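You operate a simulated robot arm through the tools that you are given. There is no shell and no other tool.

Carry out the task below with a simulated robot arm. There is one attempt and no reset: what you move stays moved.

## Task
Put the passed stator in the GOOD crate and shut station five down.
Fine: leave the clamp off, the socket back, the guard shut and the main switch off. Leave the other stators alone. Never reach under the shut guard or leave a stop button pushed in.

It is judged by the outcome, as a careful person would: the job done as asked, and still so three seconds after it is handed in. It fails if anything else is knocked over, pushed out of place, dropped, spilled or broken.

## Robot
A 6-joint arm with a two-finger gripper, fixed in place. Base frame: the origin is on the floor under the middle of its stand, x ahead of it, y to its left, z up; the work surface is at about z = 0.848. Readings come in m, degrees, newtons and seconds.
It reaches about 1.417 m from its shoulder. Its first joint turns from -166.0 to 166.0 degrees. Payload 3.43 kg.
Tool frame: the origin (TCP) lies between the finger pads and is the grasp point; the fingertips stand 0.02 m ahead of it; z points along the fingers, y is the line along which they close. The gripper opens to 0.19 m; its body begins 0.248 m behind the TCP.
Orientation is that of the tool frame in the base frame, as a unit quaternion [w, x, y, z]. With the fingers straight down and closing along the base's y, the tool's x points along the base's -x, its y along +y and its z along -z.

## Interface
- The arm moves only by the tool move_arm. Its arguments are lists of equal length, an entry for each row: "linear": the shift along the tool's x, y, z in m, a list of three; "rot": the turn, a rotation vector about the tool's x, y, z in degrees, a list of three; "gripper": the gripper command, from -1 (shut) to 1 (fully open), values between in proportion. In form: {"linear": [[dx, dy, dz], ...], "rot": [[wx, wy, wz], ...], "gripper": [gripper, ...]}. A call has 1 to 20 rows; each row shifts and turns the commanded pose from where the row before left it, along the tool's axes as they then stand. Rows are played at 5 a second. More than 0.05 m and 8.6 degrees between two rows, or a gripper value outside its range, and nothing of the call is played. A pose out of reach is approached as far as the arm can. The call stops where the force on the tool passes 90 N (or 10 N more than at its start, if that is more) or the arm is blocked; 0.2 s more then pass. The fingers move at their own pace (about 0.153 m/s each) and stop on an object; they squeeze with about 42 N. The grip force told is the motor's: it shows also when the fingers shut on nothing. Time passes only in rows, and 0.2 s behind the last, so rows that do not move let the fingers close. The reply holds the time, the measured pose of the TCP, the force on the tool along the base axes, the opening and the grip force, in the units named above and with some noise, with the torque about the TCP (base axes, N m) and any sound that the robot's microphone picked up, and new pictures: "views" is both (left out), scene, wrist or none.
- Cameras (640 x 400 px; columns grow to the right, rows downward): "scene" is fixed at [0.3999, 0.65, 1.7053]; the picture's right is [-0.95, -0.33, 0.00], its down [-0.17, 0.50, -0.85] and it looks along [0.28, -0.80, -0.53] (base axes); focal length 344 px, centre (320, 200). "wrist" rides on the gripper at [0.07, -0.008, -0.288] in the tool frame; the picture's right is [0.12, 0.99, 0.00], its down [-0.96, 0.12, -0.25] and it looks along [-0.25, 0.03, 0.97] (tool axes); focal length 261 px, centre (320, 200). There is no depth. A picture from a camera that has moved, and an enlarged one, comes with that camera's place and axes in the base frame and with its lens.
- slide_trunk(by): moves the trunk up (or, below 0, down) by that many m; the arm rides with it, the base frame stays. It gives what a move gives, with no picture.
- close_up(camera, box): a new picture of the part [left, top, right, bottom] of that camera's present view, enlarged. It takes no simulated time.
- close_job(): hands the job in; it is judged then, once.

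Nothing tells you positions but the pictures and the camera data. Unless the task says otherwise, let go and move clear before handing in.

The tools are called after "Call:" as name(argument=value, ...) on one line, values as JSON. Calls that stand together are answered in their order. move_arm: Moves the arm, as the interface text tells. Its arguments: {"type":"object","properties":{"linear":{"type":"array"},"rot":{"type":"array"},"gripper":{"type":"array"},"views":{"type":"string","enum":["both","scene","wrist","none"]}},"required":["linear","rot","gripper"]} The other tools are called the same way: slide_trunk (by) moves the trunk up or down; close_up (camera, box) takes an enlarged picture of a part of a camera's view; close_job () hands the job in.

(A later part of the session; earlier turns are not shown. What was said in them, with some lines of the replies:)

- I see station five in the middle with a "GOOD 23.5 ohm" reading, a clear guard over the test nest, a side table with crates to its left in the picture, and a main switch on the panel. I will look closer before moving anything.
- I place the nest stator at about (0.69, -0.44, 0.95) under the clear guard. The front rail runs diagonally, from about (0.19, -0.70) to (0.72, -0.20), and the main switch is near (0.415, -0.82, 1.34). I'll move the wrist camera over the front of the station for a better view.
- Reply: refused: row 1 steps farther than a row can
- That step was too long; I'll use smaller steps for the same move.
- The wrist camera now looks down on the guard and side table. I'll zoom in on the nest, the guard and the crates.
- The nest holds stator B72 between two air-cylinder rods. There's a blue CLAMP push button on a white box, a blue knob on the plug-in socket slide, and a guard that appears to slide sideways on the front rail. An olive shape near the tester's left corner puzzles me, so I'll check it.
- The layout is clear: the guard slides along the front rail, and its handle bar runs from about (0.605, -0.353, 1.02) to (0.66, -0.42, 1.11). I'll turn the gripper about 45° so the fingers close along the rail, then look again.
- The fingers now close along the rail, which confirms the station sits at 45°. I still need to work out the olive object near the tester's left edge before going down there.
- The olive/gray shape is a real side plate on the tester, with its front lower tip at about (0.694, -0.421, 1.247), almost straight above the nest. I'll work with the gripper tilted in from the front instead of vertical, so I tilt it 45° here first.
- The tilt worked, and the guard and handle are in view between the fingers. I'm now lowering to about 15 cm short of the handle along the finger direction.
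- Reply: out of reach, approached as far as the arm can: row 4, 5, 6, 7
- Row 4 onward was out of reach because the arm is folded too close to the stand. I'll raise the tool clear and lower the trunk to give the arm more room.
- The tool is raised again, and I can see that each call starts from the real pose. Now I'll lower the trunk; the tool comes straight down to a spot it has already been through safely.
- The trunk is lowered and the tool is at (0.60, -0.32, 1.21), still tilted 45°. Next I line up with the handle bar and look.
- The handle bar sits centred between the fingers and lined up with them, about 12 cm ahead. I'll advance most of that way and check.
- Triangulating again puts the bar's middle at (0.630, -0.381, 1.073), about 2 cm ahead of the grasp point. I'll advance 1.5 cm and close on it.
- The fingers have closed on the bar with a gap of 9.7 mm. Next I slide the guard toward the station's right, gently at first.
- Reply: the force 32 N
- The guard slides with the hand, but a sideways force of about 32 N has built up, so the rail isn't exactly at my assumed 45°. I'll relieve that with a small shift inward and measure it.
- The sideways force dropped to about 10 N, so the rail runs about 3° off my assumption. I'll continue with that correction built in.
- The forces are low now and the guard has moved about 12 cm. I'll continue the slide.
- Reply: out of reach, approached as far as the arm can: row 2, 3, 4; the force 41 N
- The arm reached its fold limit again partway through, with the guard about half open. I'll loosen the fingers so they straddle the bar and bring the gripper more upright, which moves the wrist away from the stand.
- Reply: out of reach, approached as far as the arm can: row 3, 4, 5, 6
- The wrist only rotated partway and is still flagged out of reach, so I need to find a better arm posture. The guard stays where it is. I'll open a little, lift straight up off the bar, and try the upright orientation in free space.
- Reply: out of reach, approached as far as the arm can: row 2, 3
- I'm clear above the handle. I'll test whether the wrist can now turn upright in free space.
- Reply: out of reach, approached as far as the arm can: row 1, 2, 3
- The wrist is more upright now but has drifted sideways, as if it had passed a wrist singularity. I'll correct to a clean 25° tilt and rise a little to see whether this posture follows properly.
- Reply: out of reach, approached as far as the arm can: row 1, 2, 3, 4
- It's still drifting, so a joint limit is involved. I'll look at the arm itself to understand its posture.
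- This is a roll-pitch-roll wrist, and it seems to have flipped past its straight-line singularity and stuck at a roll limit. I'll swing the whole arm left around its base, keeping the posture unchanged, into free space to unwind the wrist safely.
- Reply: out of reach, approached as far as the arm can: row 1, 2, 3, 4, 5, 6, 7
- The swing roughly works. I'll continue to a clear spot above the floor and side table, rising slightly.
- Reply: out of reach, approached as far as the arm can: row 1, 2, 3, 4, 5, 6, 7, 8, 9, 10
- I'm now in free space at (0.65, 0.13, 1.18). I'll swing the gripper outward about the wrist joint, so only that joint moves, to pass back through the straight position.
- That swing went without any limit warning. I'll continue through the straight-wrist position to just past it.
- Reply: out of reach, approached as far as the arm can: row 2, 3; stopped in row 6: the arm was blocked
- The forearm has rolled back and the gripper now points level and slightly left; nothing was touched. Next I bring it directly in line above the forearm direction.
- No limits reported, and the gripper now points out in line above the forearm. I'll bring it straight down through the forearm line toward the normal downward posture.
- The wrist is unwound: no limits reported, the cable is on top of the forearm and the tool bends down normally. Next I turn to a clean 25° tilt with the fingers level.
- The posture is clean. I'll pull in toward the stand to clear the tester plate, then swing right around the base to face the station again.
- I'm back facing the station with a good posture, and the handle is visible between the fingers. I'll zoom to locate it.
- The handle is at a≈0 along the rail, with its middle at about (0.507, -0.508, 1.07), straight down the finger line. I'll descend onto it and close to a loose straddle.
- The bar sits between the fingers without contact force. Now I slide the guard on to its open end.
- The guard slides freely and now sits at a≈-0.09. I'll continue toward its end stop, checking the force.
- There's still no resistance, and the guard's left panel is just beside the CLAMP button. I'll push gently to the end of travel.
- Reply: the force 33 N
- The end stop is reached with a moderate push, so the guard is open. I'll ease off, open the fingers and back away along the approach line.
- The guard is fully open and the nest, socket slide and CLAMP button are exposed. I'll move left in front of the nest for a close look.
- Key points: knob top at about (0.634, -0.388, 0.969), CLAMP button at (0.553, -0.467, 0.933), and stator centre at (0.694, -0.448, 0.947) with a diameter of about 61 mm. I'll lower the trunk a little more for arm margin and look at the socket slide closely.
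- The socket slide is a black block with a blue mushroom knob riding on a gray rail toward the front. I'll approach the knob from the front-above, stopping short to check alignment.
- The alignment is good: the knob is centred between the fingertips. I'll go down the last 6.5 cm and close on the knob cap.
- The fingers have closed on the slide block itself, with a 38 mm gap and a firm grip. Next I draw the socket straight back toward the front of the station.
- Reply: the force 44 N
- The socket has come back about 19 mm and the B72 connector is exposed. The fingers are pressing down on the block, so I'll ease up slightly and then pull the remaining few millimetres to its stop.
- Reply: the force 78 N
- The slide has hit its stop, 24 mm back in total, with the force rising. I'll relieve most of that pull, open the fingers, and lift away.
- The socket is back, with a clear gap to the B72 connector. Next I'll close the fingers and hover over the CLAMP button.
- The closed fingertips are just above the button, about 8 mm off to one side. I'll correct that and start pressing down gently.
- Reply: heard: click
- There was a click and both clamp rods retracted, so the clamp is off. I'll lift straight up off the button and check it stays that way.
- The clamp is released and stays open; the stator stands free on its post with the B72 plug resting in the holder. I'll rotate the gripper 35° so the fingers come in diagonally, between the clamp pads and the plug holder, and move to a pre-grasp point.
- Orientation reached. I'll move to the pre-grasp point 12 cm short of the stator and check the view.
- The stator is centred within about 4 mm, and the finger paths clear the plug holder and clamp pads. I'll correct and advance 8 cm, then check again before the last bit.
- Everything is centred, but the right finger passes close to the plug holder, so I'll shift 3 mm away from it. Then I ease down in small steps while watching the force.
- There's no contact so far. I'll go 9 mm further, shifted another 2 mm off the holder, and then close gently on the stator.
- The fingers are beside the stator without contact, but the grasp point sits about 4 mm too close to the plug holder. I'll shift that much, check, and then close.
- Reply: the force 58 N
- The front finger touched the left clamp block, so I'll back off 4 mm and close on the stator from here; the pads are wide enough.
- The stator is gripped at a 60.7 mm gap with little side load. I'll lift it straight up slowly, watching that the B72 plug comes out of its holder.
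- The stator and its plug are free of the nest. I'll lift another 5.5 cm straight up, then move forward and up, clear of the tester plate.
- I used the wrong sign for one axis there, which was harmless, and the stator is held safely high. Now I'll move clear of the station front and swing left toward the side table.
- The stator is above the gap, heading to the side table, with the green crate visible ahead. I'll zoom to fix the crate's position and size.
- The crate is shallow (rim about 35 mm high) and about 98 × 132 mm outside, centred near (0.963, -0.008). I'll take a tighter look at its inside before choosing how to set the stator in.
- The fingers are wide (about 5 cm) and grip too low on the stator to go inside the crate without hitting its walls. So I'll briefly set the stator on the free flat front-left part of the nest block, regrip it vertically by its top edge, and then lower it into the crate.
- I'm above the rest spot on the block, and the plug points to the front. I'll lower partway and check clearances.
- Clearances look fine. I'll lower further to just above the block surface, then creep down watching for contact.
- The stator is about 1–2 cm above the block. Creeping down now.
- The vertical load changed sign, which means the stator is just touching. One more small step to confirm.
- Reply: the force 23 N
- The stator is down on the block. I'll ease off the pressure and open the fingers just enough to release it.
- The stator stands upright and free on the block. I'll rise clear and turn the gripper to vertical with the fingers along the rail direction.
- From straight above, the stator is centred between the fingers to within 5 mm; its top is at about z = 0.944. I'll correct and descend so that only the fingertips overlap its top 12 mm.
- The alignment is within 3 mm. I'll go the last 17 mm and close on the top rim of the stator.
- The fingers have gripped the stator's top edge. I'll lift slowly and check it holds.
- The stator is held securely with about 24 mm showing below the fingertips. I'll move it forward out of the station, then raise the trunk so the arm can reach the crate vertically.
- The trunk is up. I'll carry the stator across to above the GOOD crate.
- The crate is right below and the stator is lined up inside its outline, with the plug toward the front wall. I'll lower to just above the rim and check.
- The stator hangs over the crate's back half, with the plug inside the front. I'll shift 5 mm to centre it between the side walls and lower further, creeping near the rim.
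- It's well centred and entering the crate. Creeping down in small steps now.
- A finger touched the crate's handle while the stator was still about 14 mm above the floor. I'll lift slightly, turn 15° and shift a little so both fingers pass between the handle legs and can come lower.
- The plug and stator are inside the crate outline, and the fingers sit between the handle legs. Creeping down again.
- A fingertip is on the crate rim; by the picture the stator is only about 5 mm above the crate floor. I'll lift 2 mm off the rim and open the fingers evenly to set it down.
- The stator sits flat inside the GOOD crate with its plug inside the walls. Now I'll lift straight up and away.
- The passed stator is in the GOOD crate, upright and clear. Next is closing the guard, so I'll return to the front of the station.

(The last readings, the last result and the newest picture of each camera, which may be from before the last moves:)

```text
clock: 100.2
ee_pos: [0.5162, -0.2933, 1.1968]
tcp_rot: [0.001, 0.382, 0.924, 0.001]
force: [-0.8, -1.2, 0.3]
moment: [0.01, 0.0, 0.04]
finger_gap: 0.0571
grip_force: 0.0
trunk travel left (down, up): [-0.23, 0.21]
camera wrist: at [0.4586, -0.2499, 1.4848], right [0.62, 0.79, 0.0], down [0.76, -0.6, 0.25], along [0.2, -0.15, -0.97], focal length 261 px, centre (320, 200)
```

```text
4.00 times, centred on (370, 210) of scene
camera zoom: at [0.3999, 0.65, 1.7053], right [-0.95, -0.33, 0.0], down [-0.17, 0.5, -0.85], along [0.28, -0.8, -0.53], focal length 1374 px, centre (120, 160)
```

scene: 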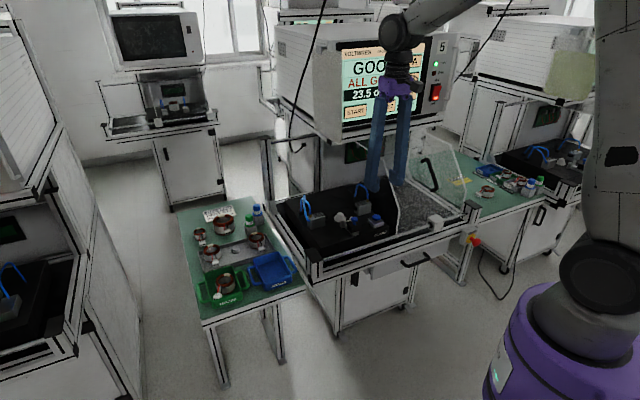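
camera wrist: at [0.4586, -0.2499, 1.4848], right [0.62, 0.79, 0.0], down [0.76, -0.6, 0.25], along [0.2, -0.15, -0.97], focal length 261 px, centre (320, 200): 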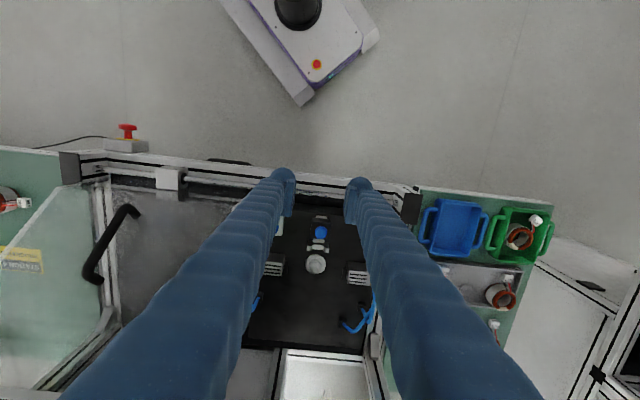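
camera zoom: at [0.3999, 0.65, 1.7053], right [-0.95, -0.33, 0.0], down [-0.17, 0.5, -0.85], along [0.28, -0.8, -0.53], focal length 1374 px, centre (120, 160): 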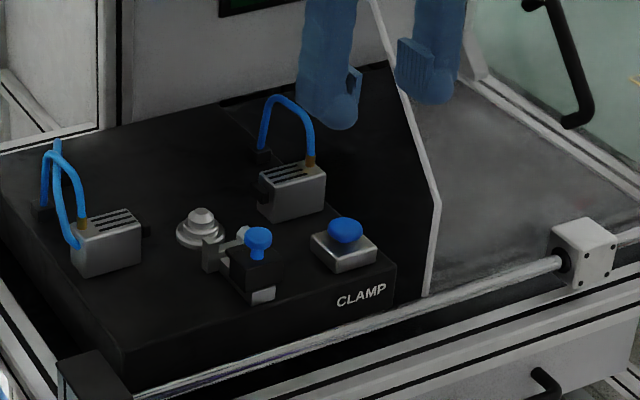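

The nest is empty with the clamp off and the socket back. I'll lower the trunk again and line up with the guard handle on the right, tilted as before.

Call:
move_arm(linear=[[0, 0, -0.04], [0, 0, -0.04], [0, 0, -0.02], [0, 0, 0]], rot=[[0, 0, 0], [0, 0, 0], [0, 0, 0], [0, 0, 0]], gripper=[-0.4, -0.4, -0.4, -0.4], views="none")

Call:
slide_trunk(by=-0.16)

Call:
move_arm(linear=[[0, -0.0475, 0], [0, -0.0475, 0], [0, -0.0475, 0], [0, -0.0475, 0], [0, -0.0475, 0], [0, -0.0475, 0], [0, -0.0475, 0], [0, 0, 0], [0, 0, 0], [0, 0, 0], [0, 0, 0], [0, 0, 0]], rot=[[0, 0, 0], [0, 0, 0], [0, 0, 0], [0, 0, 0], [0, 0, 0], [0, 0, 0], [0, 0, 0], [0, -6.25, 0], [0, -6.25, 0], [0, -6.25, 0], [0, -6.25, 0], [0, 0, 0]], gripper=[-0.4, -0.4, -0.4, -0.4, -0.4, -0.4, -0.4, -0.4, -0.4, -0.4, -0.4, -0.4])

Call:
close_up(camera="wrist", box=[240, 100, 400, 260])

Call:
close_up(camera="scene", box=[370, 130, 490, 240])

```text
clock: 101.2
ee_pos: [0.5142, -0.2941, 1.2959]
tcp_rot: [0.001, 0.382, 0.924, 0.001]
force: [0.3, -0.2, 0.3]
moment: [-0.02, 0.02, 0.0]
finger_gap: 0.0571
grip_force: 0.0
trunk travel left (down, up): [-0.23, 0.21]
```

```text
clock: 103.0
ee_pos: [0.5131, -0.2942, 1.1347]
tcp_rot: [0.0, 0.383, 0.924, 0.002]
force: [-0.1, -0.2, -0.2]
moment: [0.02, 0.02, 0.0]
finger_gap: 0.0571
grip_force: 0.1
trunk travel left (down, up): [-0.07, 0.37]
```

```text
clock: 105.6
ee_pos: [0.278, -0.5281, 1.1353]
tcp_rot: [0.201, 0.374, 0.901, -0.083]
force: [-0.7, 0.1, 0.1]
moment: [-0.06, -0.02, 0.0]
finger_gap: 0.0571
grip_force: 0.0
trunk travel left (down, up): [-0.07, 0.37]
camera wrist: at [0.1395, -0.4025, 1.3665], right [0.63, 0.78, -0.05], down [0.62, -0.46, 0.63], along [0.47, -0.43, -0.77], focal length 261 px, centre (320, 200)
```

scene: 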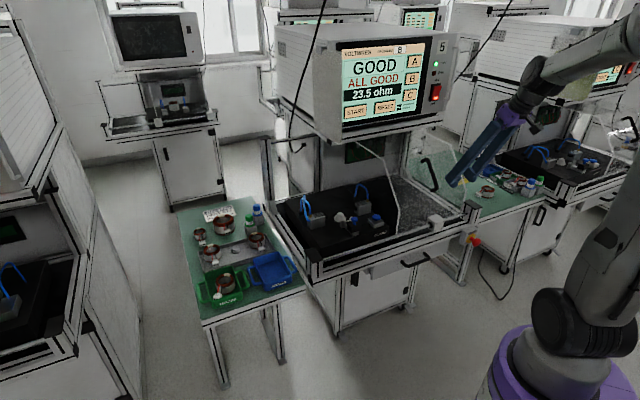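
wrist: 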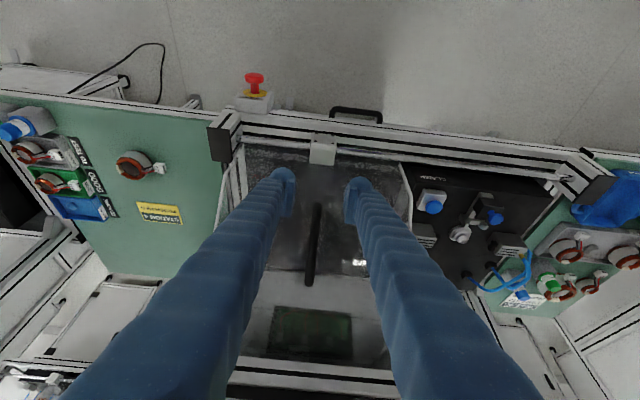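

```text
2.50 times, centred on (320, 180) of wrist
camera zoom: at [0.1395, -0.4025, 1.3665], right [0.63, 0.78, -0.05], down [0.62, -0.46, 0.63], along [0.47, -0.43, -0.77], focal length 652 px, centre (320, 250)
```

zoom: 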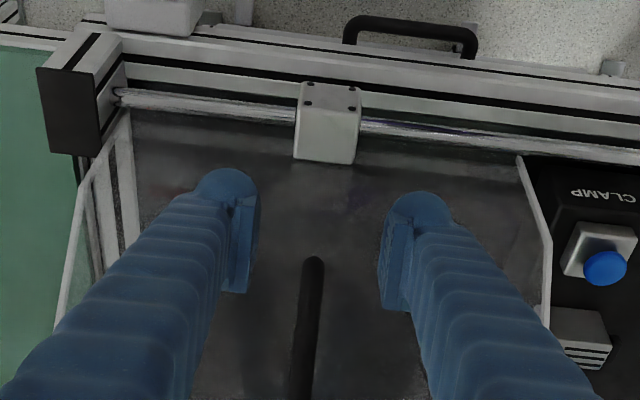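

```text
3.64 times, centred on (430, 185) of scene
camera zoom: at [0.3999, 0.65, 1.7053], right [-0.95, -0.33, 0.0], down [-0.17, 0.5, -0.85], along [0.28, -0.8, -0.53], focal length 1249 px, centre (-80, 254)
```

zoom: 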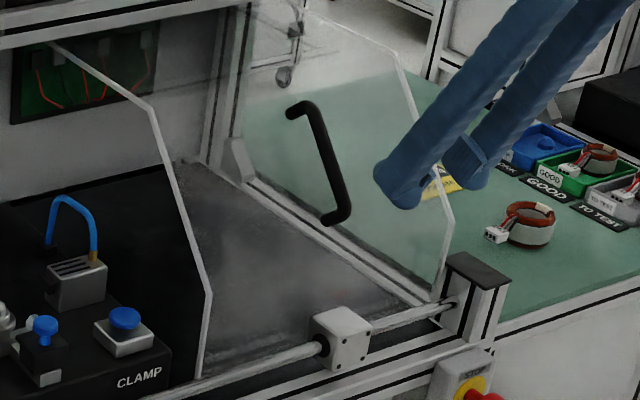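

The handle lies just ahead between the fingers. I'll move in to straddle the bar at its middle.

Call:
move_arm(linear=[[-0.0266, 0.0006, 0.0284], [-0.0266, 0.0006, 0.0284], [-0.0266, 0.0006, 0.0284], [-0.0266, 0.0006, 0.0284], [0, 0, 0], [0, 0, 0]], rot=[[0, 0, 0], [0, 0, 0], [0, 0, 0], [0, 0, 0], [0, 0, 0], [0, 0, 0]], gripper=[-0.4, -0.4, -0.4, -0.4, -0.6, -0.78])

Call:
close_up(camera="wrist", box=[240, 100, 400, 260])

```text
clock: 107.0
ee_pos: [0.3781, -0.6306, 1.078]
tcp_rot: [0.203, 0.373, 0.902, -0.082]
force: [-10.2, 7.0, 14.2]
moment: [-0.07, -0.25, -0.22]
finger_gap: 0.0214
grip_force: 0.1
trunk travel left (down, up): [-0.07, 0.37]
camera wrist: at [0.2395, -0.5053, 1.3099], right [0.63, 0.78, -0.05], down [0.62, -0.46, 0.63], along [0.47, -0.43, -0.77], focal length 261 px, centre (320, 200)
```

scene: 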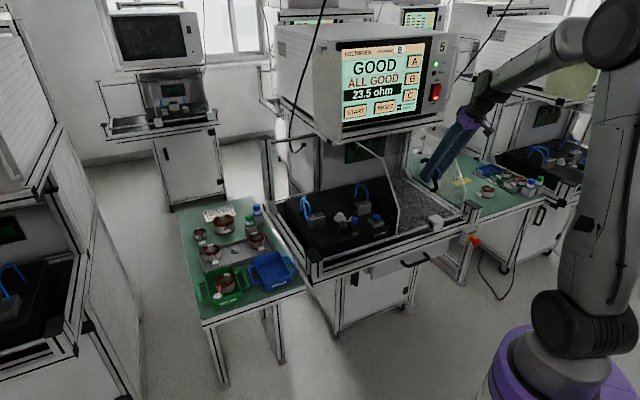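
wrist: 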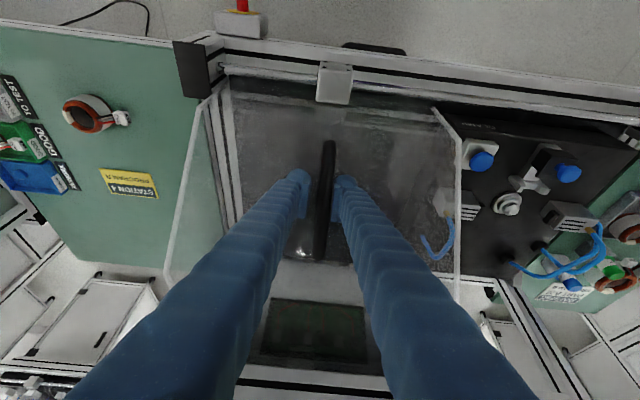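

```text
2.50 times, centred on (320, 180) of wrist
camera zoom: at [0.2395, -0.5053, 1.3099], right [0.63, 0.78, -0.05], down [0.62, -0.46, 0.63], along [0.47, -0.43, -0.77], focal length 652 px, centre (320, 250)
```

zoom: 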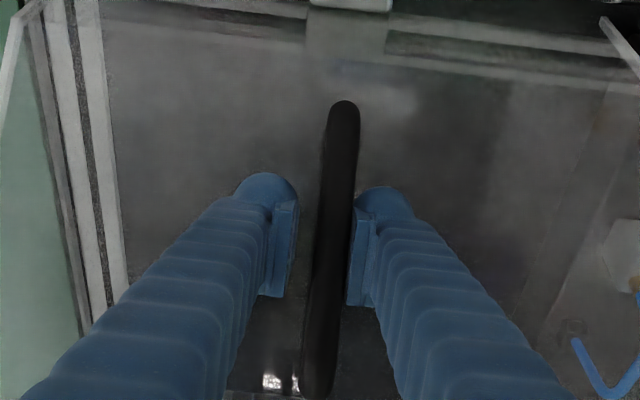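

The fingers straddle the bar but press the panel lightly, so I'll back off 3 mm. Then I slide the guard left toward shut.

Call:
move_arm(linear=[[0.001, 0, -0.003], [0, 0.015, 0], [0, 0.025, 0], [0, 0.025, 0], [0, 0.025, 0], [0, 0.025, 0], [0, 0, 0]], rot=[[0, 0, 0], [0, 0, 0], [0, 0, 0], [0, 0, 0], [0, 0, 0], [0, 0, 0], [0, 0, 0]], gripper=[-0.78, -0.78, -0.78, -0.78, -0.78, -0.78, -0.78])

```text
clock: 108.6
ee_pos: [0.4635, -0.5483, 1.0797]
tcp_rot: [0.2, 0.374, 0.902, -0.082]
force: [-0.7, 0.6, 0.2]
moment: [0.0, 0.02, 0.01]
finger_gap: 0.0207
grip_force: 0.1
trunk travel left (down, up): [-0.07, 0.37]
camera wrist: at [0.3245, -0.4224, 1.3121], right [0.63, 0.78, -0.05], down [0.62, -0.46, 0.63], along [0.47, -0.43, -0.77], focal length 261 px, centre (320, 200)
```

scene: 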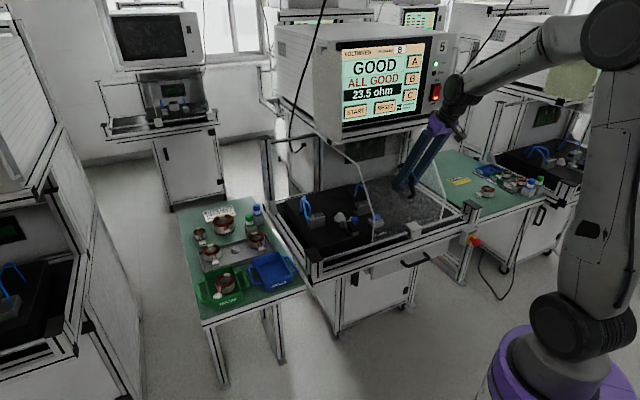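
wrist: 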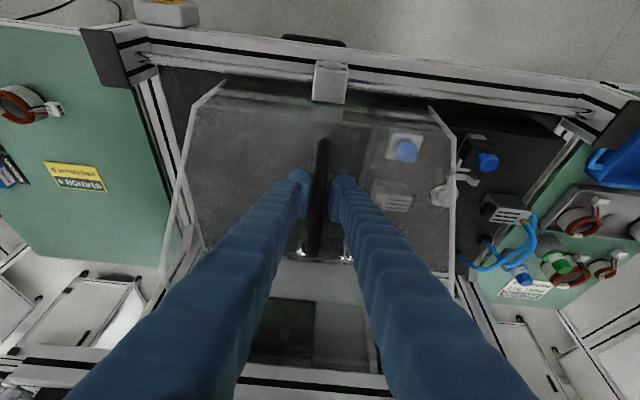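

The guard slides freely. Continuing left.

Call:
move_arm(linear=[[0, 0.025, 0], [0, 0.025, 0], [0, 0.025, 0], [0, 0.025, 0], [0, 0.025, 0], [0, 0.025, 0], [0, 0.025, 0], [0, 0.02, 0], [0, 0, 0]], rot=[[0, 0, 0], [0, 0, 0], [0, 0, 0], [0, 0, 0], [0, 0, 0], [0, 0, 0], [0, 0, 0], [0, 0, 0], [0, 0, 0]], gripper=[-0.78, -0.78, -0.78, -0.78, -0.78, -0.78, -0.78, -0.78, -0.78])

```text
clock: 110.6
ee_pos: [0.5995, -0.411, 1.0814]
tcp_rot: [0.201, 0.374, 0.902, -0.082]
force: [0.6, -0.2, -0.5]
moment: [-0.03, 0.01, -0.01]
finger_gap: 0.021
grip_force: 0.2
trunk travel left (down, up): [-0.07, 0.37]
camera wrist: at [0.4607, -0.2849, 1.312], right [0.63, 0.78, -0.05], down [0.62, -0.46, 0.63], along [0.47, -0.43, -0.77], focal length 261 px, centre (320, 200)
```

scene: 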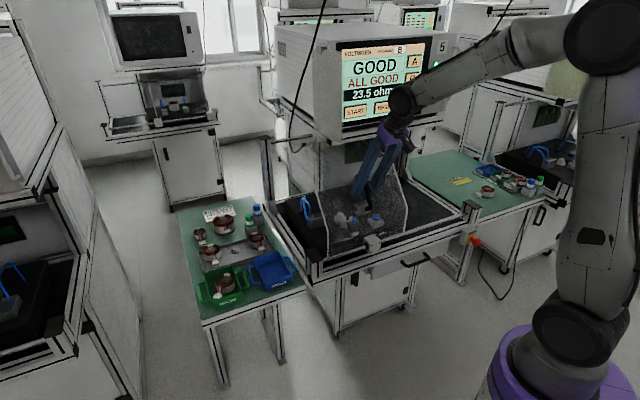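
wrist: 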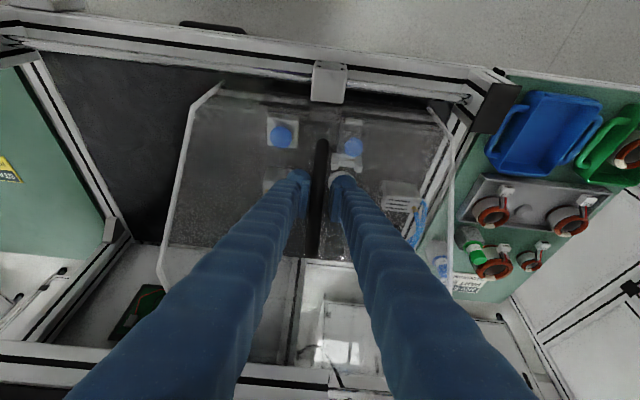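

The guard is about 4–5 cm from shut. I'll finish the slide in smaller steps until it meets its stop.

Call:
move_arm(linear=[[0, 0.015, 0], [0, 0.015, 0], [0, 0.01, 0], [0, 0.006, 0], [0, 0, 0]], rot=[[0, 0, 0], [0, 0, 0], [0, 0, 0], [0, 0, 0], [0, 0, 0]], gripper=[-0.78, -0.78, -0.78, -0.78, -0.78], views="none")

```text
clock: 111.8
ee_pos: [0.6329, -0.3763, 1.079]
tcp_rot: [0.201, 0.374, 0.902, -0.082]
force: [-6.2, -2.9, -0.8]
moment: [0.0, -0.04, 0.06]
finger_gap: 0.0245
grip_force: 2.5
trunk travel left (down, up): [-0.07, 0.37]
```

It's just reaching the stop. A little more push to seat it fully, and then I'll check.

Call:
move_arm(linear=[[0, 0.006, 0], [0, 0.004, 0], [0, 0, 0]], rot=[[0, 0, 0], [0, 0, 0], [0, 0, 0]], gripper=[-0.78, -0.78, -0.78])

Call:
close_up(camera="scene", box=[270, 130, 430, 270])

```text
clock: 112.6
ee_pos: [0.6355, -0.3731, 1.0782]
tcp_rot: [0.2, 0.374, 0.902, -0.081]
force: [-23.7, -17.2, -4.6]
moment: [0.31, -0.35, -0.1]
finger_gap: 0.0366
grip_force: 14.3
trunk travel left (down, up): [-0.07, 0.37]
camera wrist: at [0.499, -0.2468, 1.3115], right [0.63, 0.78, -0.05], down [0.62, -0.46, 0.63], along [0.47, -0.42, -0.77], focal length 261 px, centre (320, 200)
```

scene: 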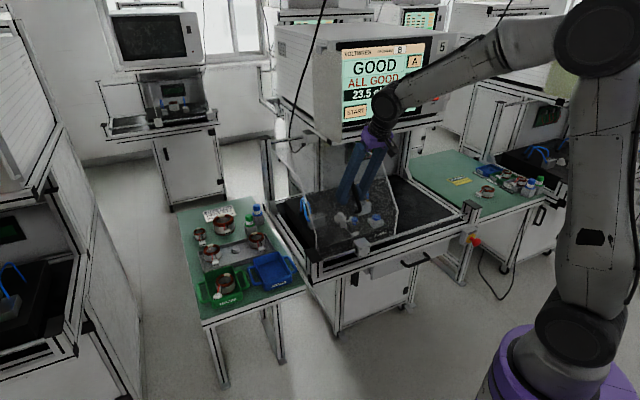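
wrist: 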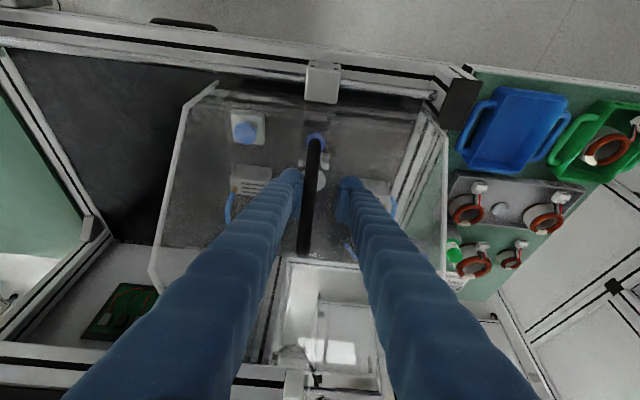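

```text
2.86 times, centred on (350, 200) of scene
camera zoom: at [0.3999, 0.65, 1.7053], right [-0.95, -0.33, 0.0], down [-0.17, 0.5, -0.85], along [0.28, -0.8, -0.53], focal length 981 px, centre (234, 200)
```

zoom: 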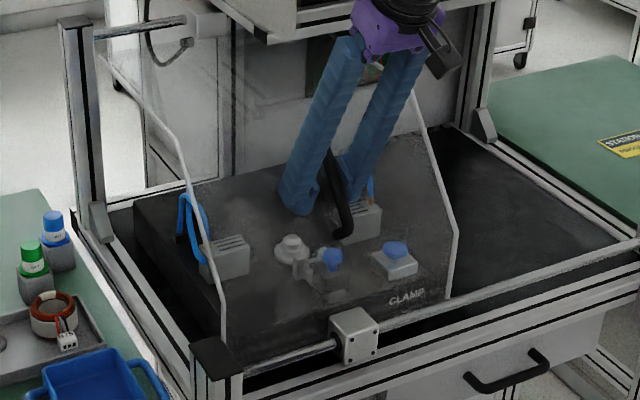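

The guard is shut; the slider block is back where it was at the start. I'll ease off, open the fingers and back away.

Call:
move_arm(linear=[[0, -0.008, 0], [0, 0, 0], [0, 0, -0.035], [0, 0, -0.035], [0, 0, -0.035], [0, 0, -0.035], [0, 0, -0.035], [0, 0, 0]], rot=[[0, 0, 0], [0, 0, 0], [0, 0, 0], [0, 0, 0], [0, 0, 0], [0, 0, 0], [0, 0, 0], [0, 0, 0]], gripper=[-0.6, -0.4, -0.4, -0.4, -0.4, -0.4, -0.4, -0.4])

Call:
close_up(camera="scene", box=[270, 130, 430, 270])

Call:
close_up(camera="scene", box=[400, 20, 480, 110])

```text
clock: 114.4
ee_pos: [0.5805, -0.3238, 1.24]
tcp_rot: [0.201, 0.374, 0.902, -0.081]
force: [0.5, 0.6, 0.3]
moment: [0.0, 0.01, -0.01]
finger_gap: 0.0571
grip_force: 0.1
trunk travel left (down, up): [-0.07, 0.37]
camera wrist: at [0.4421, -0.1978, 1.4716], right [0.63, 0.78, -0.05], down [0.62, -0.46, 0.63], along [0.47, -0.43, -0.77], focal length 261 px, centre (320, 200)
```

scene: 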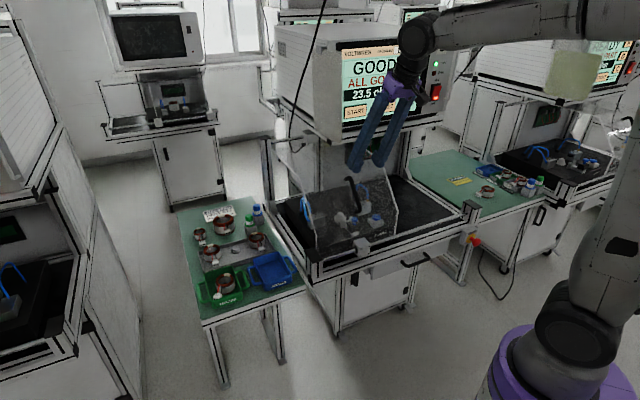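
wrist: 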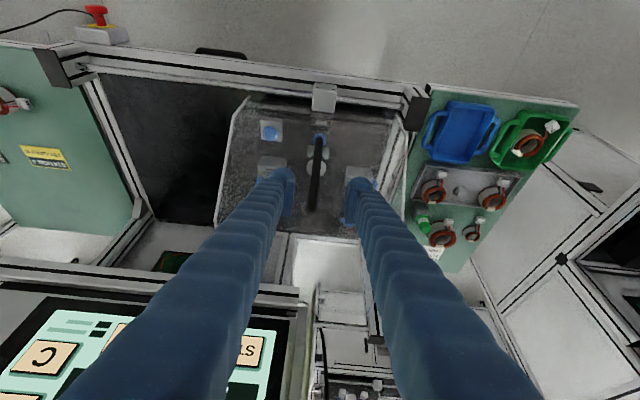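

```text
2.86 times, centred on (350, 200) of scene
camera zoom: at [0.3999, 0.65, 1.7053], right [-0.95, -0.33, 0.0], down [-0.17, 0.5, -0.85], along [0.28, -0.8, -0.53], focal length 981 px, centre (234, 200)
```

zoom: 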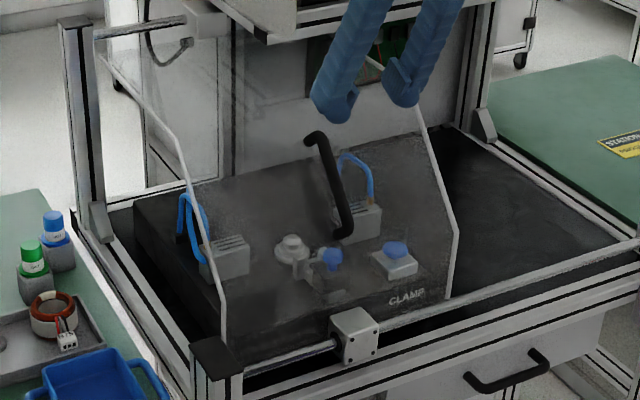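

```text
4.44 times, centred on (440, 65) of scene
camera zoom: at [0.3999, 0.65, 1.7053], right [-0.95, -0.33, 0.0], down [-0.17, 0.5, -0.85], along [0.28, -0.8, -0.53], focal length 1526 px, centre (-213, 800)
```

zoom: 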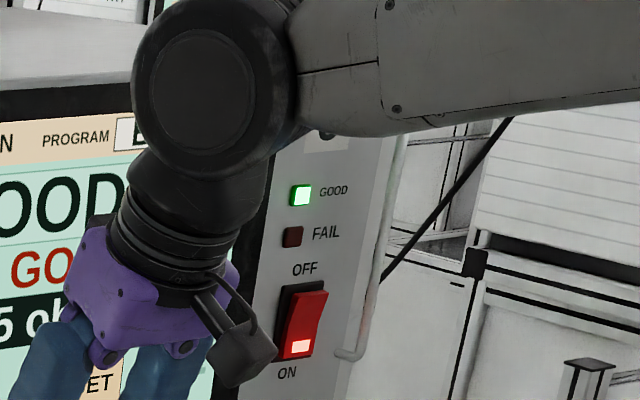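

The guard is shut and the socket, clamp and button look right. Now the main switch: a red rocker on the tester's right side, near (0.414, -0.84, 1.34), currently ON with the lower half in. I'll move up and right, in front of it.

Call:
move_arm(linear=[[-0.0169, 0, -0.0362], [-0.0169, 0, -0.0362], [-0.0169, 0, -0.0362], [0, -0.048, 0], [0, -0.048, 0], [0, -0.048, 0], [0, -0.048, 0], [0, -0.048, 0], [0, -0.048, 0], [0, -0.048, 0], [0, -0.048, 0], [0, -0.048, 0], [0, -0.048, 0], [0, 0, 0]], rot=[[0, 0, 0], [0, 0, 0], [0, 0, 0], [0, 0, 0], [0, 0, 0], [0, 0, 0], [0, 0, 0], [0, 0, 0], [0, 0, 0], [0, 0, 0], [0, 0, 0], [0, 0, 0], [0, 0, 0], [0, 0, 0]], gripper=[-0.6, -0.8, -1, -1, -1, -1, -1, -1, -1, -1, -1, -1, -1, -1])

```text
clock: 117.4
ee_pos: [0.2369, -0.6626, 1.3546]
tcp_rot: [0.2, 0.374, 0.902, -0.081]
force: [-0.3, -0.3, -0.3]
moment: [0.11, -0.06, 0.08]
finger_gap: 0.0002
grip_force: 35.0
trunk travel left (down, up): [-0.07, 0.37]
camera wrist: at [0.0975, -0.5375, 1.587], right [0.63, 0.78, -0.05], down [0.62, -0.46, 0.63], along [0.47, -0.42, -0.77], focal length 261 px, centre (320, 200)
```

scene: 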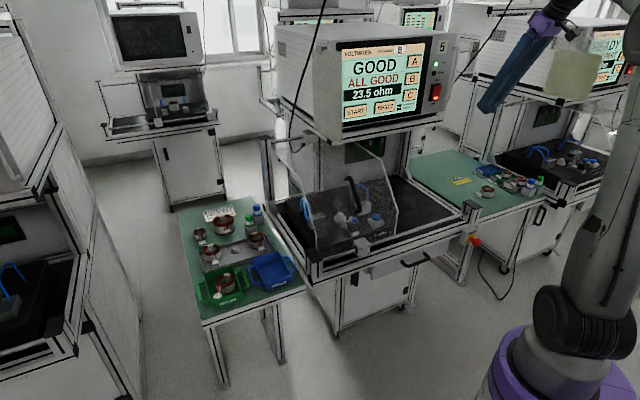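
wrist: 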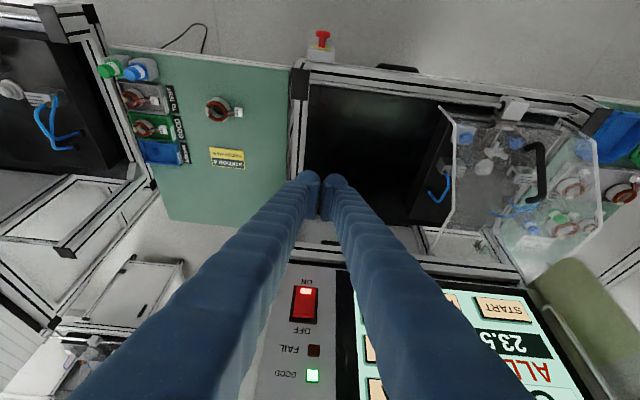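

The switch is right ahead, with ON lit toward the bottom and OFF at the top. I'll zoom in to see which half stands proud.

Call:
close_up(camera="wrist", box=[260, 260, 350, 390])

Call:
close_up(camera="scene", box=[415, 50, 465, 115])

```text
3.08 times, centred on (305, 325) of wrist
camera zoom: at [0.0975, -0.5375, 1.587], right [0.63, 0.78, -0.05], down [0.62, -0.46, 0.63], along [0.47, -0.42, -0.77], focal length 802 px, centre (366, -185)
```

zoom: 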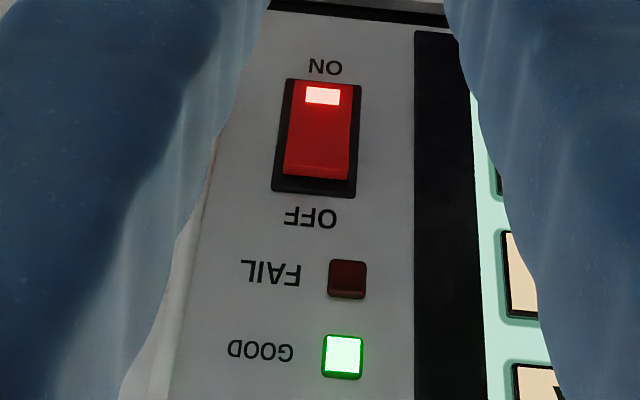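

```text
6.15 times, centred on (440, 82) of scene
camera zoom: at [0.3999, 0.65, 1.7053], right [-0.95, -0.33, 0.0], down [-0.17, 0.5, -0.85], along [0.28, -0.8, -0.53], focal length 2114 px, centre (-418, 923)
```

zoom: 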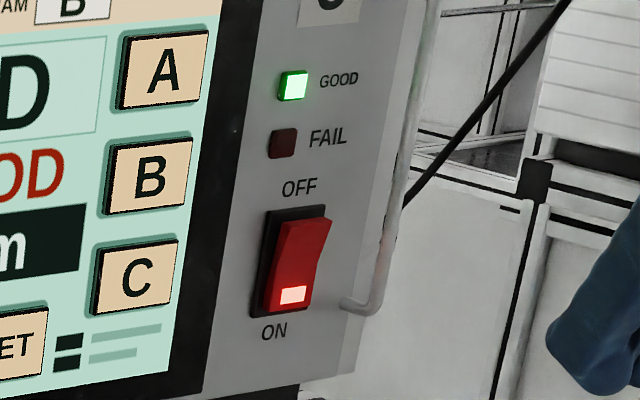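

The OFF (upper) half of the rocker stands out, so pressing it in will switch off. I'll move closer and tilt the closed fingers up toward the panel, leading with their upper edge.

Call:
move_arm(linear=[[-0.0392, 0, 0.0183], [-0.0392, 0, 0.0183], [-0.0392, 0, 0.0183], [0, 0, 0], [0, 0, 0], [0, 0, 0], [0, 0, 0], [0, 0, 0], [0, 0, 0], [0, 0, 0]], rot=[[0, 0, 0], [0, 0, 0], [0, 0, 0], [0, -6.67, 0], [0, -6.67, 0], [0, -6.67, 0], [0, -6.67, 0], [0, -6.67, 0], [0, -6.67, 0], [0, 0, 0]], gripper=[-1, -1, -1, -1, -1, -1, -1, -1, -1, -1])

Call:
close_up(camera="scene", box=[400, 30, 500, 120])

```text
clock: 119.6
ee_pos: [0.3331, -0.755, 1.3572]
tcp_rot: [0.497, 0.324, 0.778, -0.206]
force: [-1.0, -0.2, 0.5]
moment: [0.02, 0.0, -0.03]
finger_gap: 0.0
grip_force: 34.7
trunk travel left (down, up): [-0.07, 0.37]
camera wrist: at [0.121, -0.5544, 1.4153], right [0.67, 0.74, -0.11], down [0.21, -0.05, 0.98], along [0.71, -0.67, -0.19], focal length 261 px, centre (320, 200)
```

scene: 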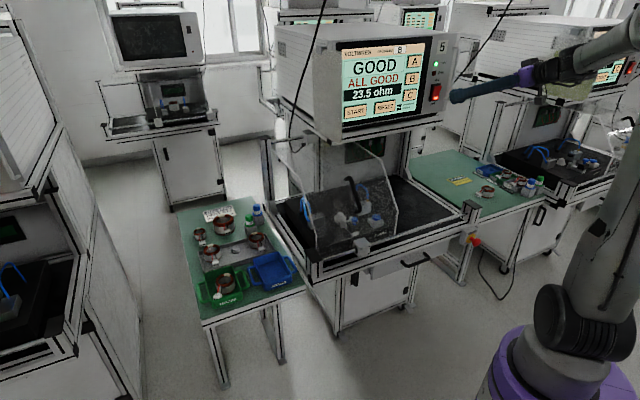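
wrist: 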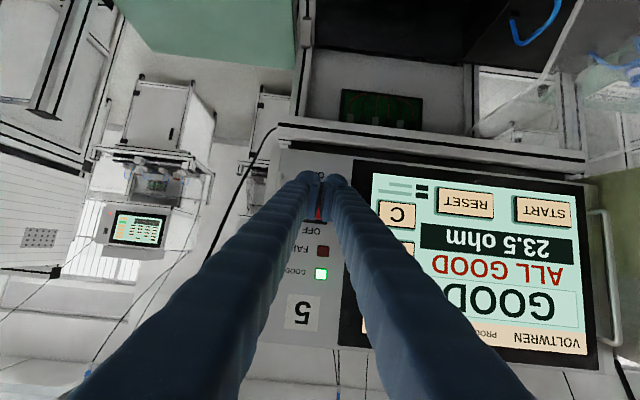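

```text
4.44 times, centred on (450, 75) of scene
camera zoom: at [0.3999, 0.65, 1.7053], right [-0.95, -0.33, 0.0], down [-0.17, 0.5, -0.85], along [0.28, -0.8, -0.53], focal length 1526 px, centre (-258, 756)
```

zoom: 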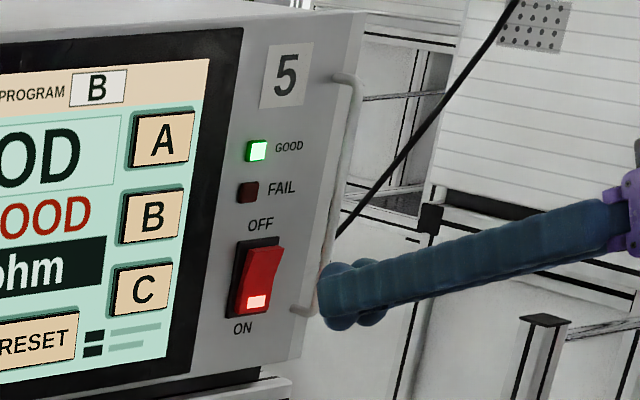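

The fingers point at the switch now. I'll zoom the wrist view for the final alignment.

Call:
close_up(camera="wrist", box=[270, 150, 370, 290])

```text
2.86 times, centred on (320, 220) of wrist
camera zoom: at [0.121, -0.5544, 1.4153], right [0.67, 0.74, -0.11], down [0.21, -0.05, 0.98], along [0.71, -0.67, -0.19], focal length 745 px, centre (320, 143)
```

zoom: 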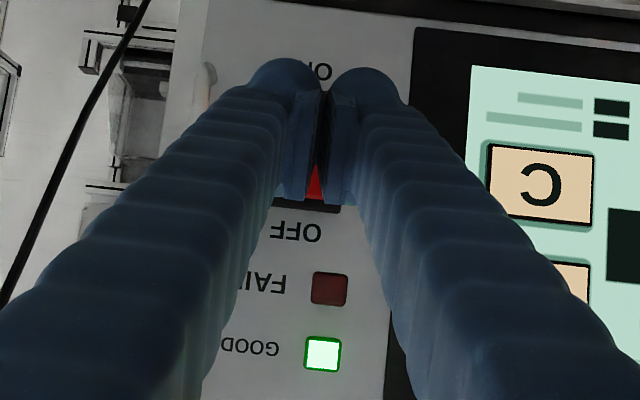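

The alignment is good: the frame's OFF edge is at z = 1.377 and the tips are centred on it. I'll advance to just short of the rocker, aiming the upper fingertip edge at the OFF half.

Call:
move_arm(linear=[[-0.0106, 0, 0.0336], [-0.0106, 0, 0.0336], [0, 0, 0]], rot=[[0, 0, 0], [0, 0, 0], [0, 0, 0]], gripper=[-1, -1, -1], views="none")

Call:
close_up(camera="scene", box=[410, 45, 470, 115])

Call:
close_up(camera="wrist", box=[270, 150, 370, 290])

```text
clock: 120.4
ee_pos: [0.3854, -0.8048, 1.3476]
tcp_rot: [0.497, 0.324, 0.779, -0.204]
force: [0.0, -0.7, 0.0]
moment: [0.04, -0.02, 0.06]
finger_gap: 0.0002
grip_force: 34.4
trunk travel left (down, up): [-0.07, 0.37]
```

```text
5.71 times, centred on (440, 80) of scene
camera zoom: at [0.3999, 0.65, 1.7053], right [-0.95, -0.33, 0.0], down [-0.17, 0.5, -0.85], along [0.28, -0.8, -0.53], focal length 1963 px, centre (-366, 886)
```

zoom: 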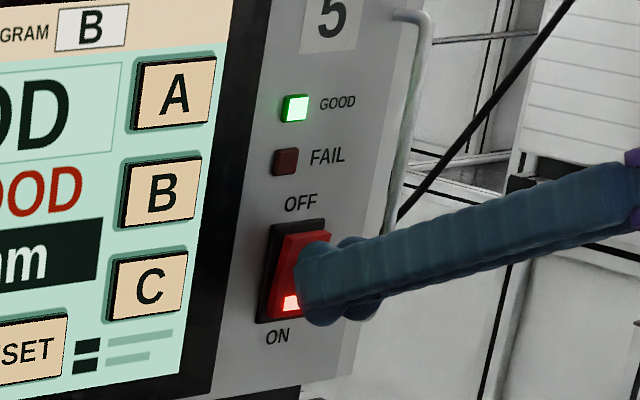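

```text
2.86 times, centred on (320, 220) of wrist
camera zoom: at [0.172, -0.6051, 1.4064], right [0.67, 0.74, -0.1], down [0.21, -0.05, 0.98], along [0.72, -0.67, -0.19], focal length 745 px, centre (320, 143)
```

zoom: 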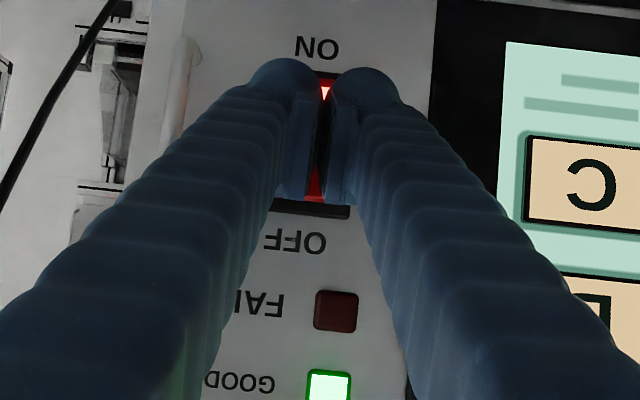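

The upper fingertip edge sits right at the OFF end of the rocker, 1 cm away. I'll press in slowly and listen.

Call:
move_arm(linear=[[-0.0017, 0, 0.0036], [-0.0017, 0, 0.0036], [-0.0013, 0, 0.0027], [0, 0, 0]], rot=[[0, 0, 0], [0, 0, 0], [0, 0, 0], [0, 0, 0]], gripper=[-1, -1, -1, -1], views="none")

Call:
close_up(camera="scene", box=[410, 45, 470, 115])

```text
clock: 121.4
ee_pos: [0.3917, -0.8126, 1.347]
tcp_rot: [0.497, 0.324, 0.778, -0.206]
force: [0.3, -0.2, -0.7]
moment: [0.03, 0.0, -0.02]
finger_gap: 0.0002
grip_force: 34.2
trunk travel left (down, up): [-0.07, 0.37]
```

```text
5.71 times, centred on (440, 80) of scene
camera zoom: at [0.3999, 0.65, 1.7053], right [-0.95, -0.33, 0.0], down [-0.17, 0.5, -0.85], along [0.28, -0.8, -0.53], focal length 1963 px, centre (-366, 886)
```

zoom: 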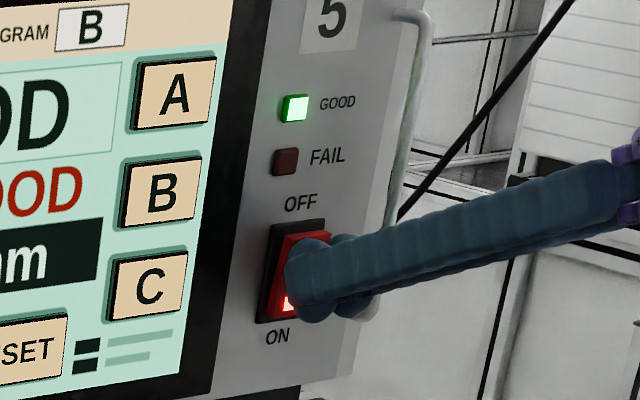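

No contact yet. I'll raise 4 mm for better leverage and keep pressing in.

Call:
move_arm(linear=[[-0.0036, 0, -0.0017], [-0.0017, 0, 0.0036], [-0.0017, 0, 0.0036], [0, 0, 0]], rot=[[0, 0, 0], [0, 0, 0], [0, 0, 0], [0, 0, 0]], gripper=[-1, -1, -1, -1], views="none")

Call:
close_up(camera="scene", box=[410, 45, 470, 115])

```text
clock: 122.4
ee_pos: [0.3953, -0.818, 1.3514]
tcp_rot: [0.497, 0.323, 0.779, -0.204]
force: [-1.0, 0.9, 0.4]
moment: [0.0, -0.03, 0.0]
finger_gap: 0.0
grip_force: 34.3
trunk travel left (down, up): [-0.07, 0.37]
```

```text
5.71 times, centred on (440, 80) of scene
camera zoom: at [0.3999, 0.65, 1.7053], right [-0.95, -0.33, 0.0], down [-0.17, 0.5, -0.85], along [0.28, -0.8, -0.53], focal length 1963 px, centre (-366, 886)
```

zoom: 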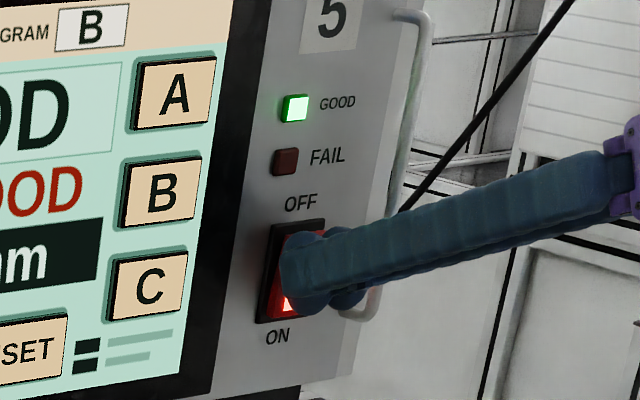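

Still barely touching, so I'll continue pressing in small steps.

Call:
move_arm(linear=[[-0.0017, 0, 0.0036], [-0.0017, 0, 0.0036], [0, 0, 0]], rot=[[0, 0, 0], [0, 0, 0], [0, 0, 0]], gripper=[-1, -1, -1], views="none")

Call:
close_up(camera="scene", box=[410, 45, 470, 115])

```text
clock: 123.2
ee_pos: [0.3993, -0.8221, 1.352]
tcp_rot: [0.497, 0.323, 0.779, -0.204]
force: [-11.8, 16.7, -6.8]
moment: [-0.01, 0.05, 0.04]
finger_gap: 0.0058
grip_force: 35.1
trunk travel left (down, up): [-0.07, 0.37]
```

```text
5.71 times, centred on (440, 80) of scene
camera zoom: at [0.3999, 0.65, 1.7053], right [-0.95, -0.33, 0.0], down [-0.17, 0.5, -0.85], along [0.28, -0.8, -0.53], focal length 1963 px, centre (-366, 886)
```

zoom: 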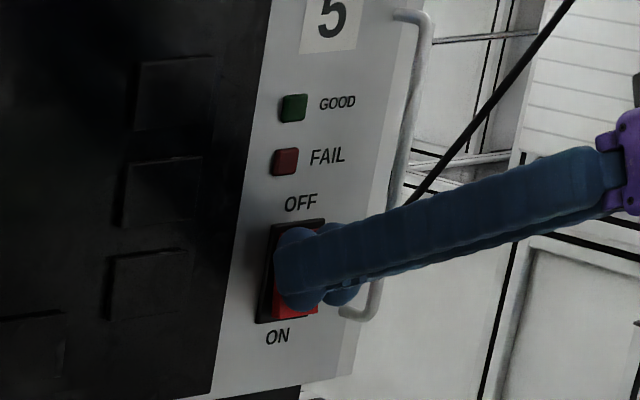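

The screen and lamps have gone dark: the main switch is off. I'll withdraw straight back.

Call:
move_arm(linear=[[0.0084, 0, -0.0181], [0.0168, 0, -0.0363], [0.0168, 0, -0.0363], [0.0168, 0, -0.0363], [0.0168, 0, -0.0363], [0, 0, 0]], rot=[[0, 0, 0], [0, 0, 0], [0, 0, 0], [0, 0, 0], [0, 0, 0], [0, 0, 0]], gripper=[-1, -1, -1, -1, -1, -1])

Call:
close_up(camera="scene", box=[400, 30, 480, 120])

Call:
close_up(camera="scene", box=[270, 130, 430, 270])

```text
clock: 124.6
ee_pos: [0.2742, -0.698, 1.3523]
tcp_rot: [0.497, 0.324, 0.778, -0.206]
force: [-0.9, 0.0, 0.6]
moment: [-0.03, 0.04, -0.06]
finger_gap: 0.0
grip_force: 34.8
trunk travel left (down, up): [-0.07, 0.37]
camera wrist: at [0.0618, -0.4982, 1.4099], right [0.67, 0.74, -0.11], down [0.21, -0.05, 0.98], along [0.72, -0.67, -0.18], focal length 261 px, centre (320, 200)
```

scene: 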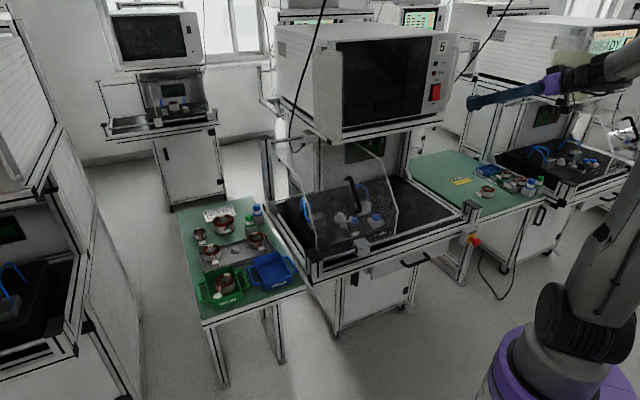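
wrist: 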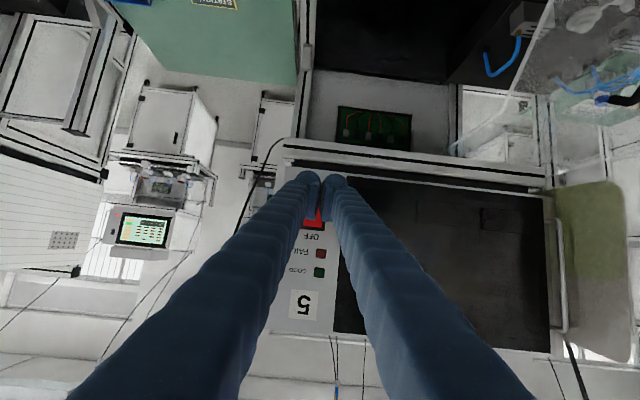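

```text
4.44 times, centred on (440, 75) of scene
camera zoom: at [0.3999, 0.65, 1.7053], right [-0.95, -0.33, 0.0], down [-0.17, 0.5, -0.85], along [0.28, -0.8, -0.53], focal length 1526 px, centre (-213, 756)
```

zoom: 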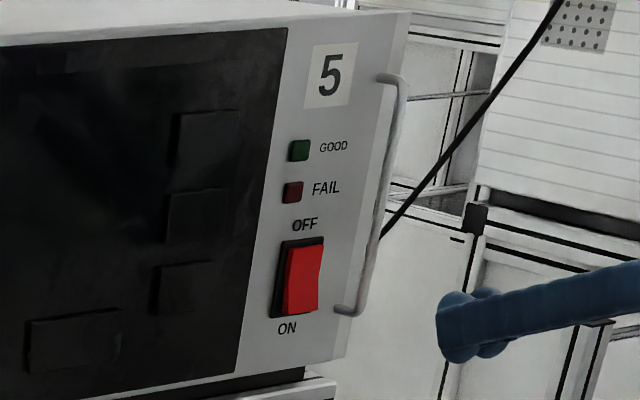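

```text
2.86 times, centred on (350, 200) of scene
camera zoom: at [0.3999, 0.65, 1.7053], right [-0.95, -0.33, 0.0], down [-0.17, 0.5, -0.85], along [0.28, -0.8, -0.53], focal length 981 px, centre (234, 200)
```

zoom: 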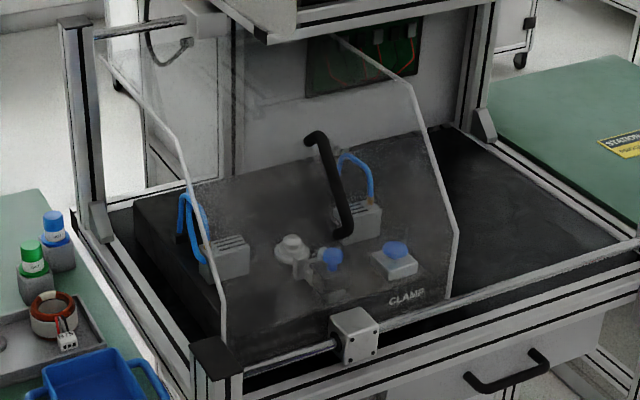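

The switch now reads OFF. I'll do a final check of the clamp, socket, stop button and side table.

Call:
close_up(camera="scene", box=[310, 180, 400, 250])

Call:
close_up(camera="scene", box=[400, 140, 560, 260])

Call:
close_up(camera="scene", box=[170, 190, 310, 310])

```text
5.71 times, centred on (355, 215) of scene
camera zoom: at [0.3999, 0.65, 1.7053], right [-0.95, -0.33, 0.0], down [-0.17, 0.5, -0.85], along [0.28, -0.8, -0.53], focal length 1963 px, centre (120, 114)
```

zoom: 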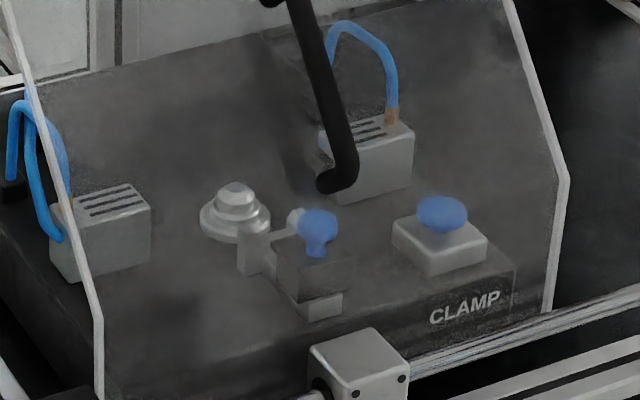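

```text
3.33 times, centred on (480, 200) of scene
camera zoom: at [0.3999, 0.65, 1.7053], right [-0.95, -0.33, 0.0], down [-0.17, 0.5, -0.85], along [0.28, -0.8, -0.53], focal length 1145 px, centre (-213, 200)
```

zoom: 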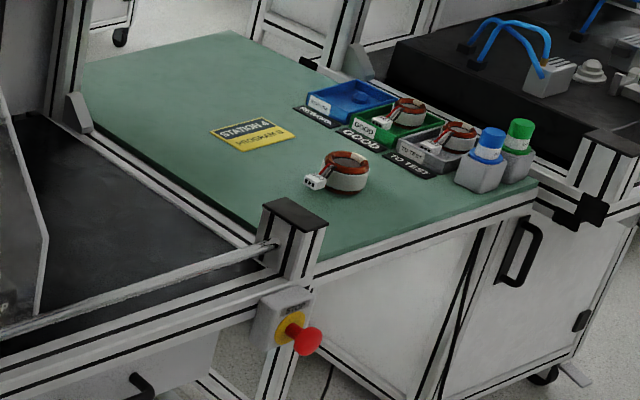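

```text
3.33 times, centred on (240, 250) of scene
camera zoom: at [0.3999, 0.65, 1.7053], right [-0.95, -0.33, 0.0], down [-0.17, 0.5, -0.85], along [0.28, -0.8, -0.53], focal length 1145 px, centre (587, 33)
```

zoom: 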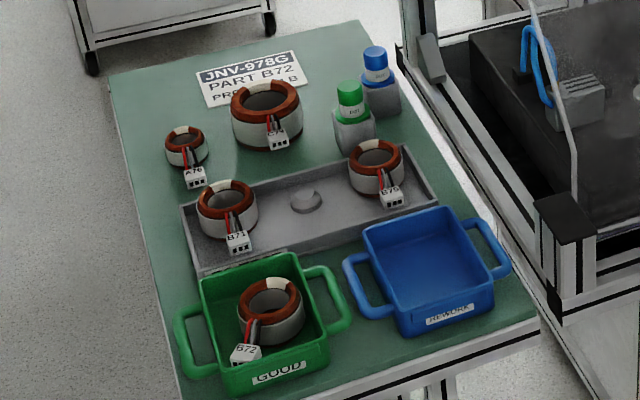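

Everything checks out:
- B72 sits in the GOOD crate.
- The clamp is off and the socket is back.
- The guard is shut.
- The main switch is off.
- The stop button is untouched, and the other stators are where they were.

The gripper is empty and clear, so I'm handing the job in.

Call:
close_job()

```text
The job is handed in.
```

Stator B72, the one that passed, is in the GOOD crate on station five's side table, and station five is shut down. I handed the job in after a last look at everything; no verdict has come back yet.

- **Clamp:** off. Both rods pulled back when I pressed the button and stayed back after the power went off.
- **Socket:** drawn back to its stop, about 24 mm, and unplugged from B72.
- **Guard:** shut, back at its starting position.
- **Main switch:** off. The screen and lamps went dark.
- **Stop button and other stators:** the stop button was never touched, and the other stators look unmoved.

Three things a careful observer might have noticed:

- **Rest on the block:** my first grip was too low to fit inside the crate. I set B72 down for a moment on the front of the nest block, took it again by its top edge, and let it go a few millimetres above the crate floor.
- **Light touches:** a fingertip touched the crate's handle and rim lightly while I was placing B72; the crate does not appear to have moved. Before that, while I was reaching for B72 in the nest, a finger pressed against the left clamp block, and nothing shifted.
- **Guard opening:** opening the guard took two tries. The arm reached a joint limit halfway, and I had to swing it clear and come back.
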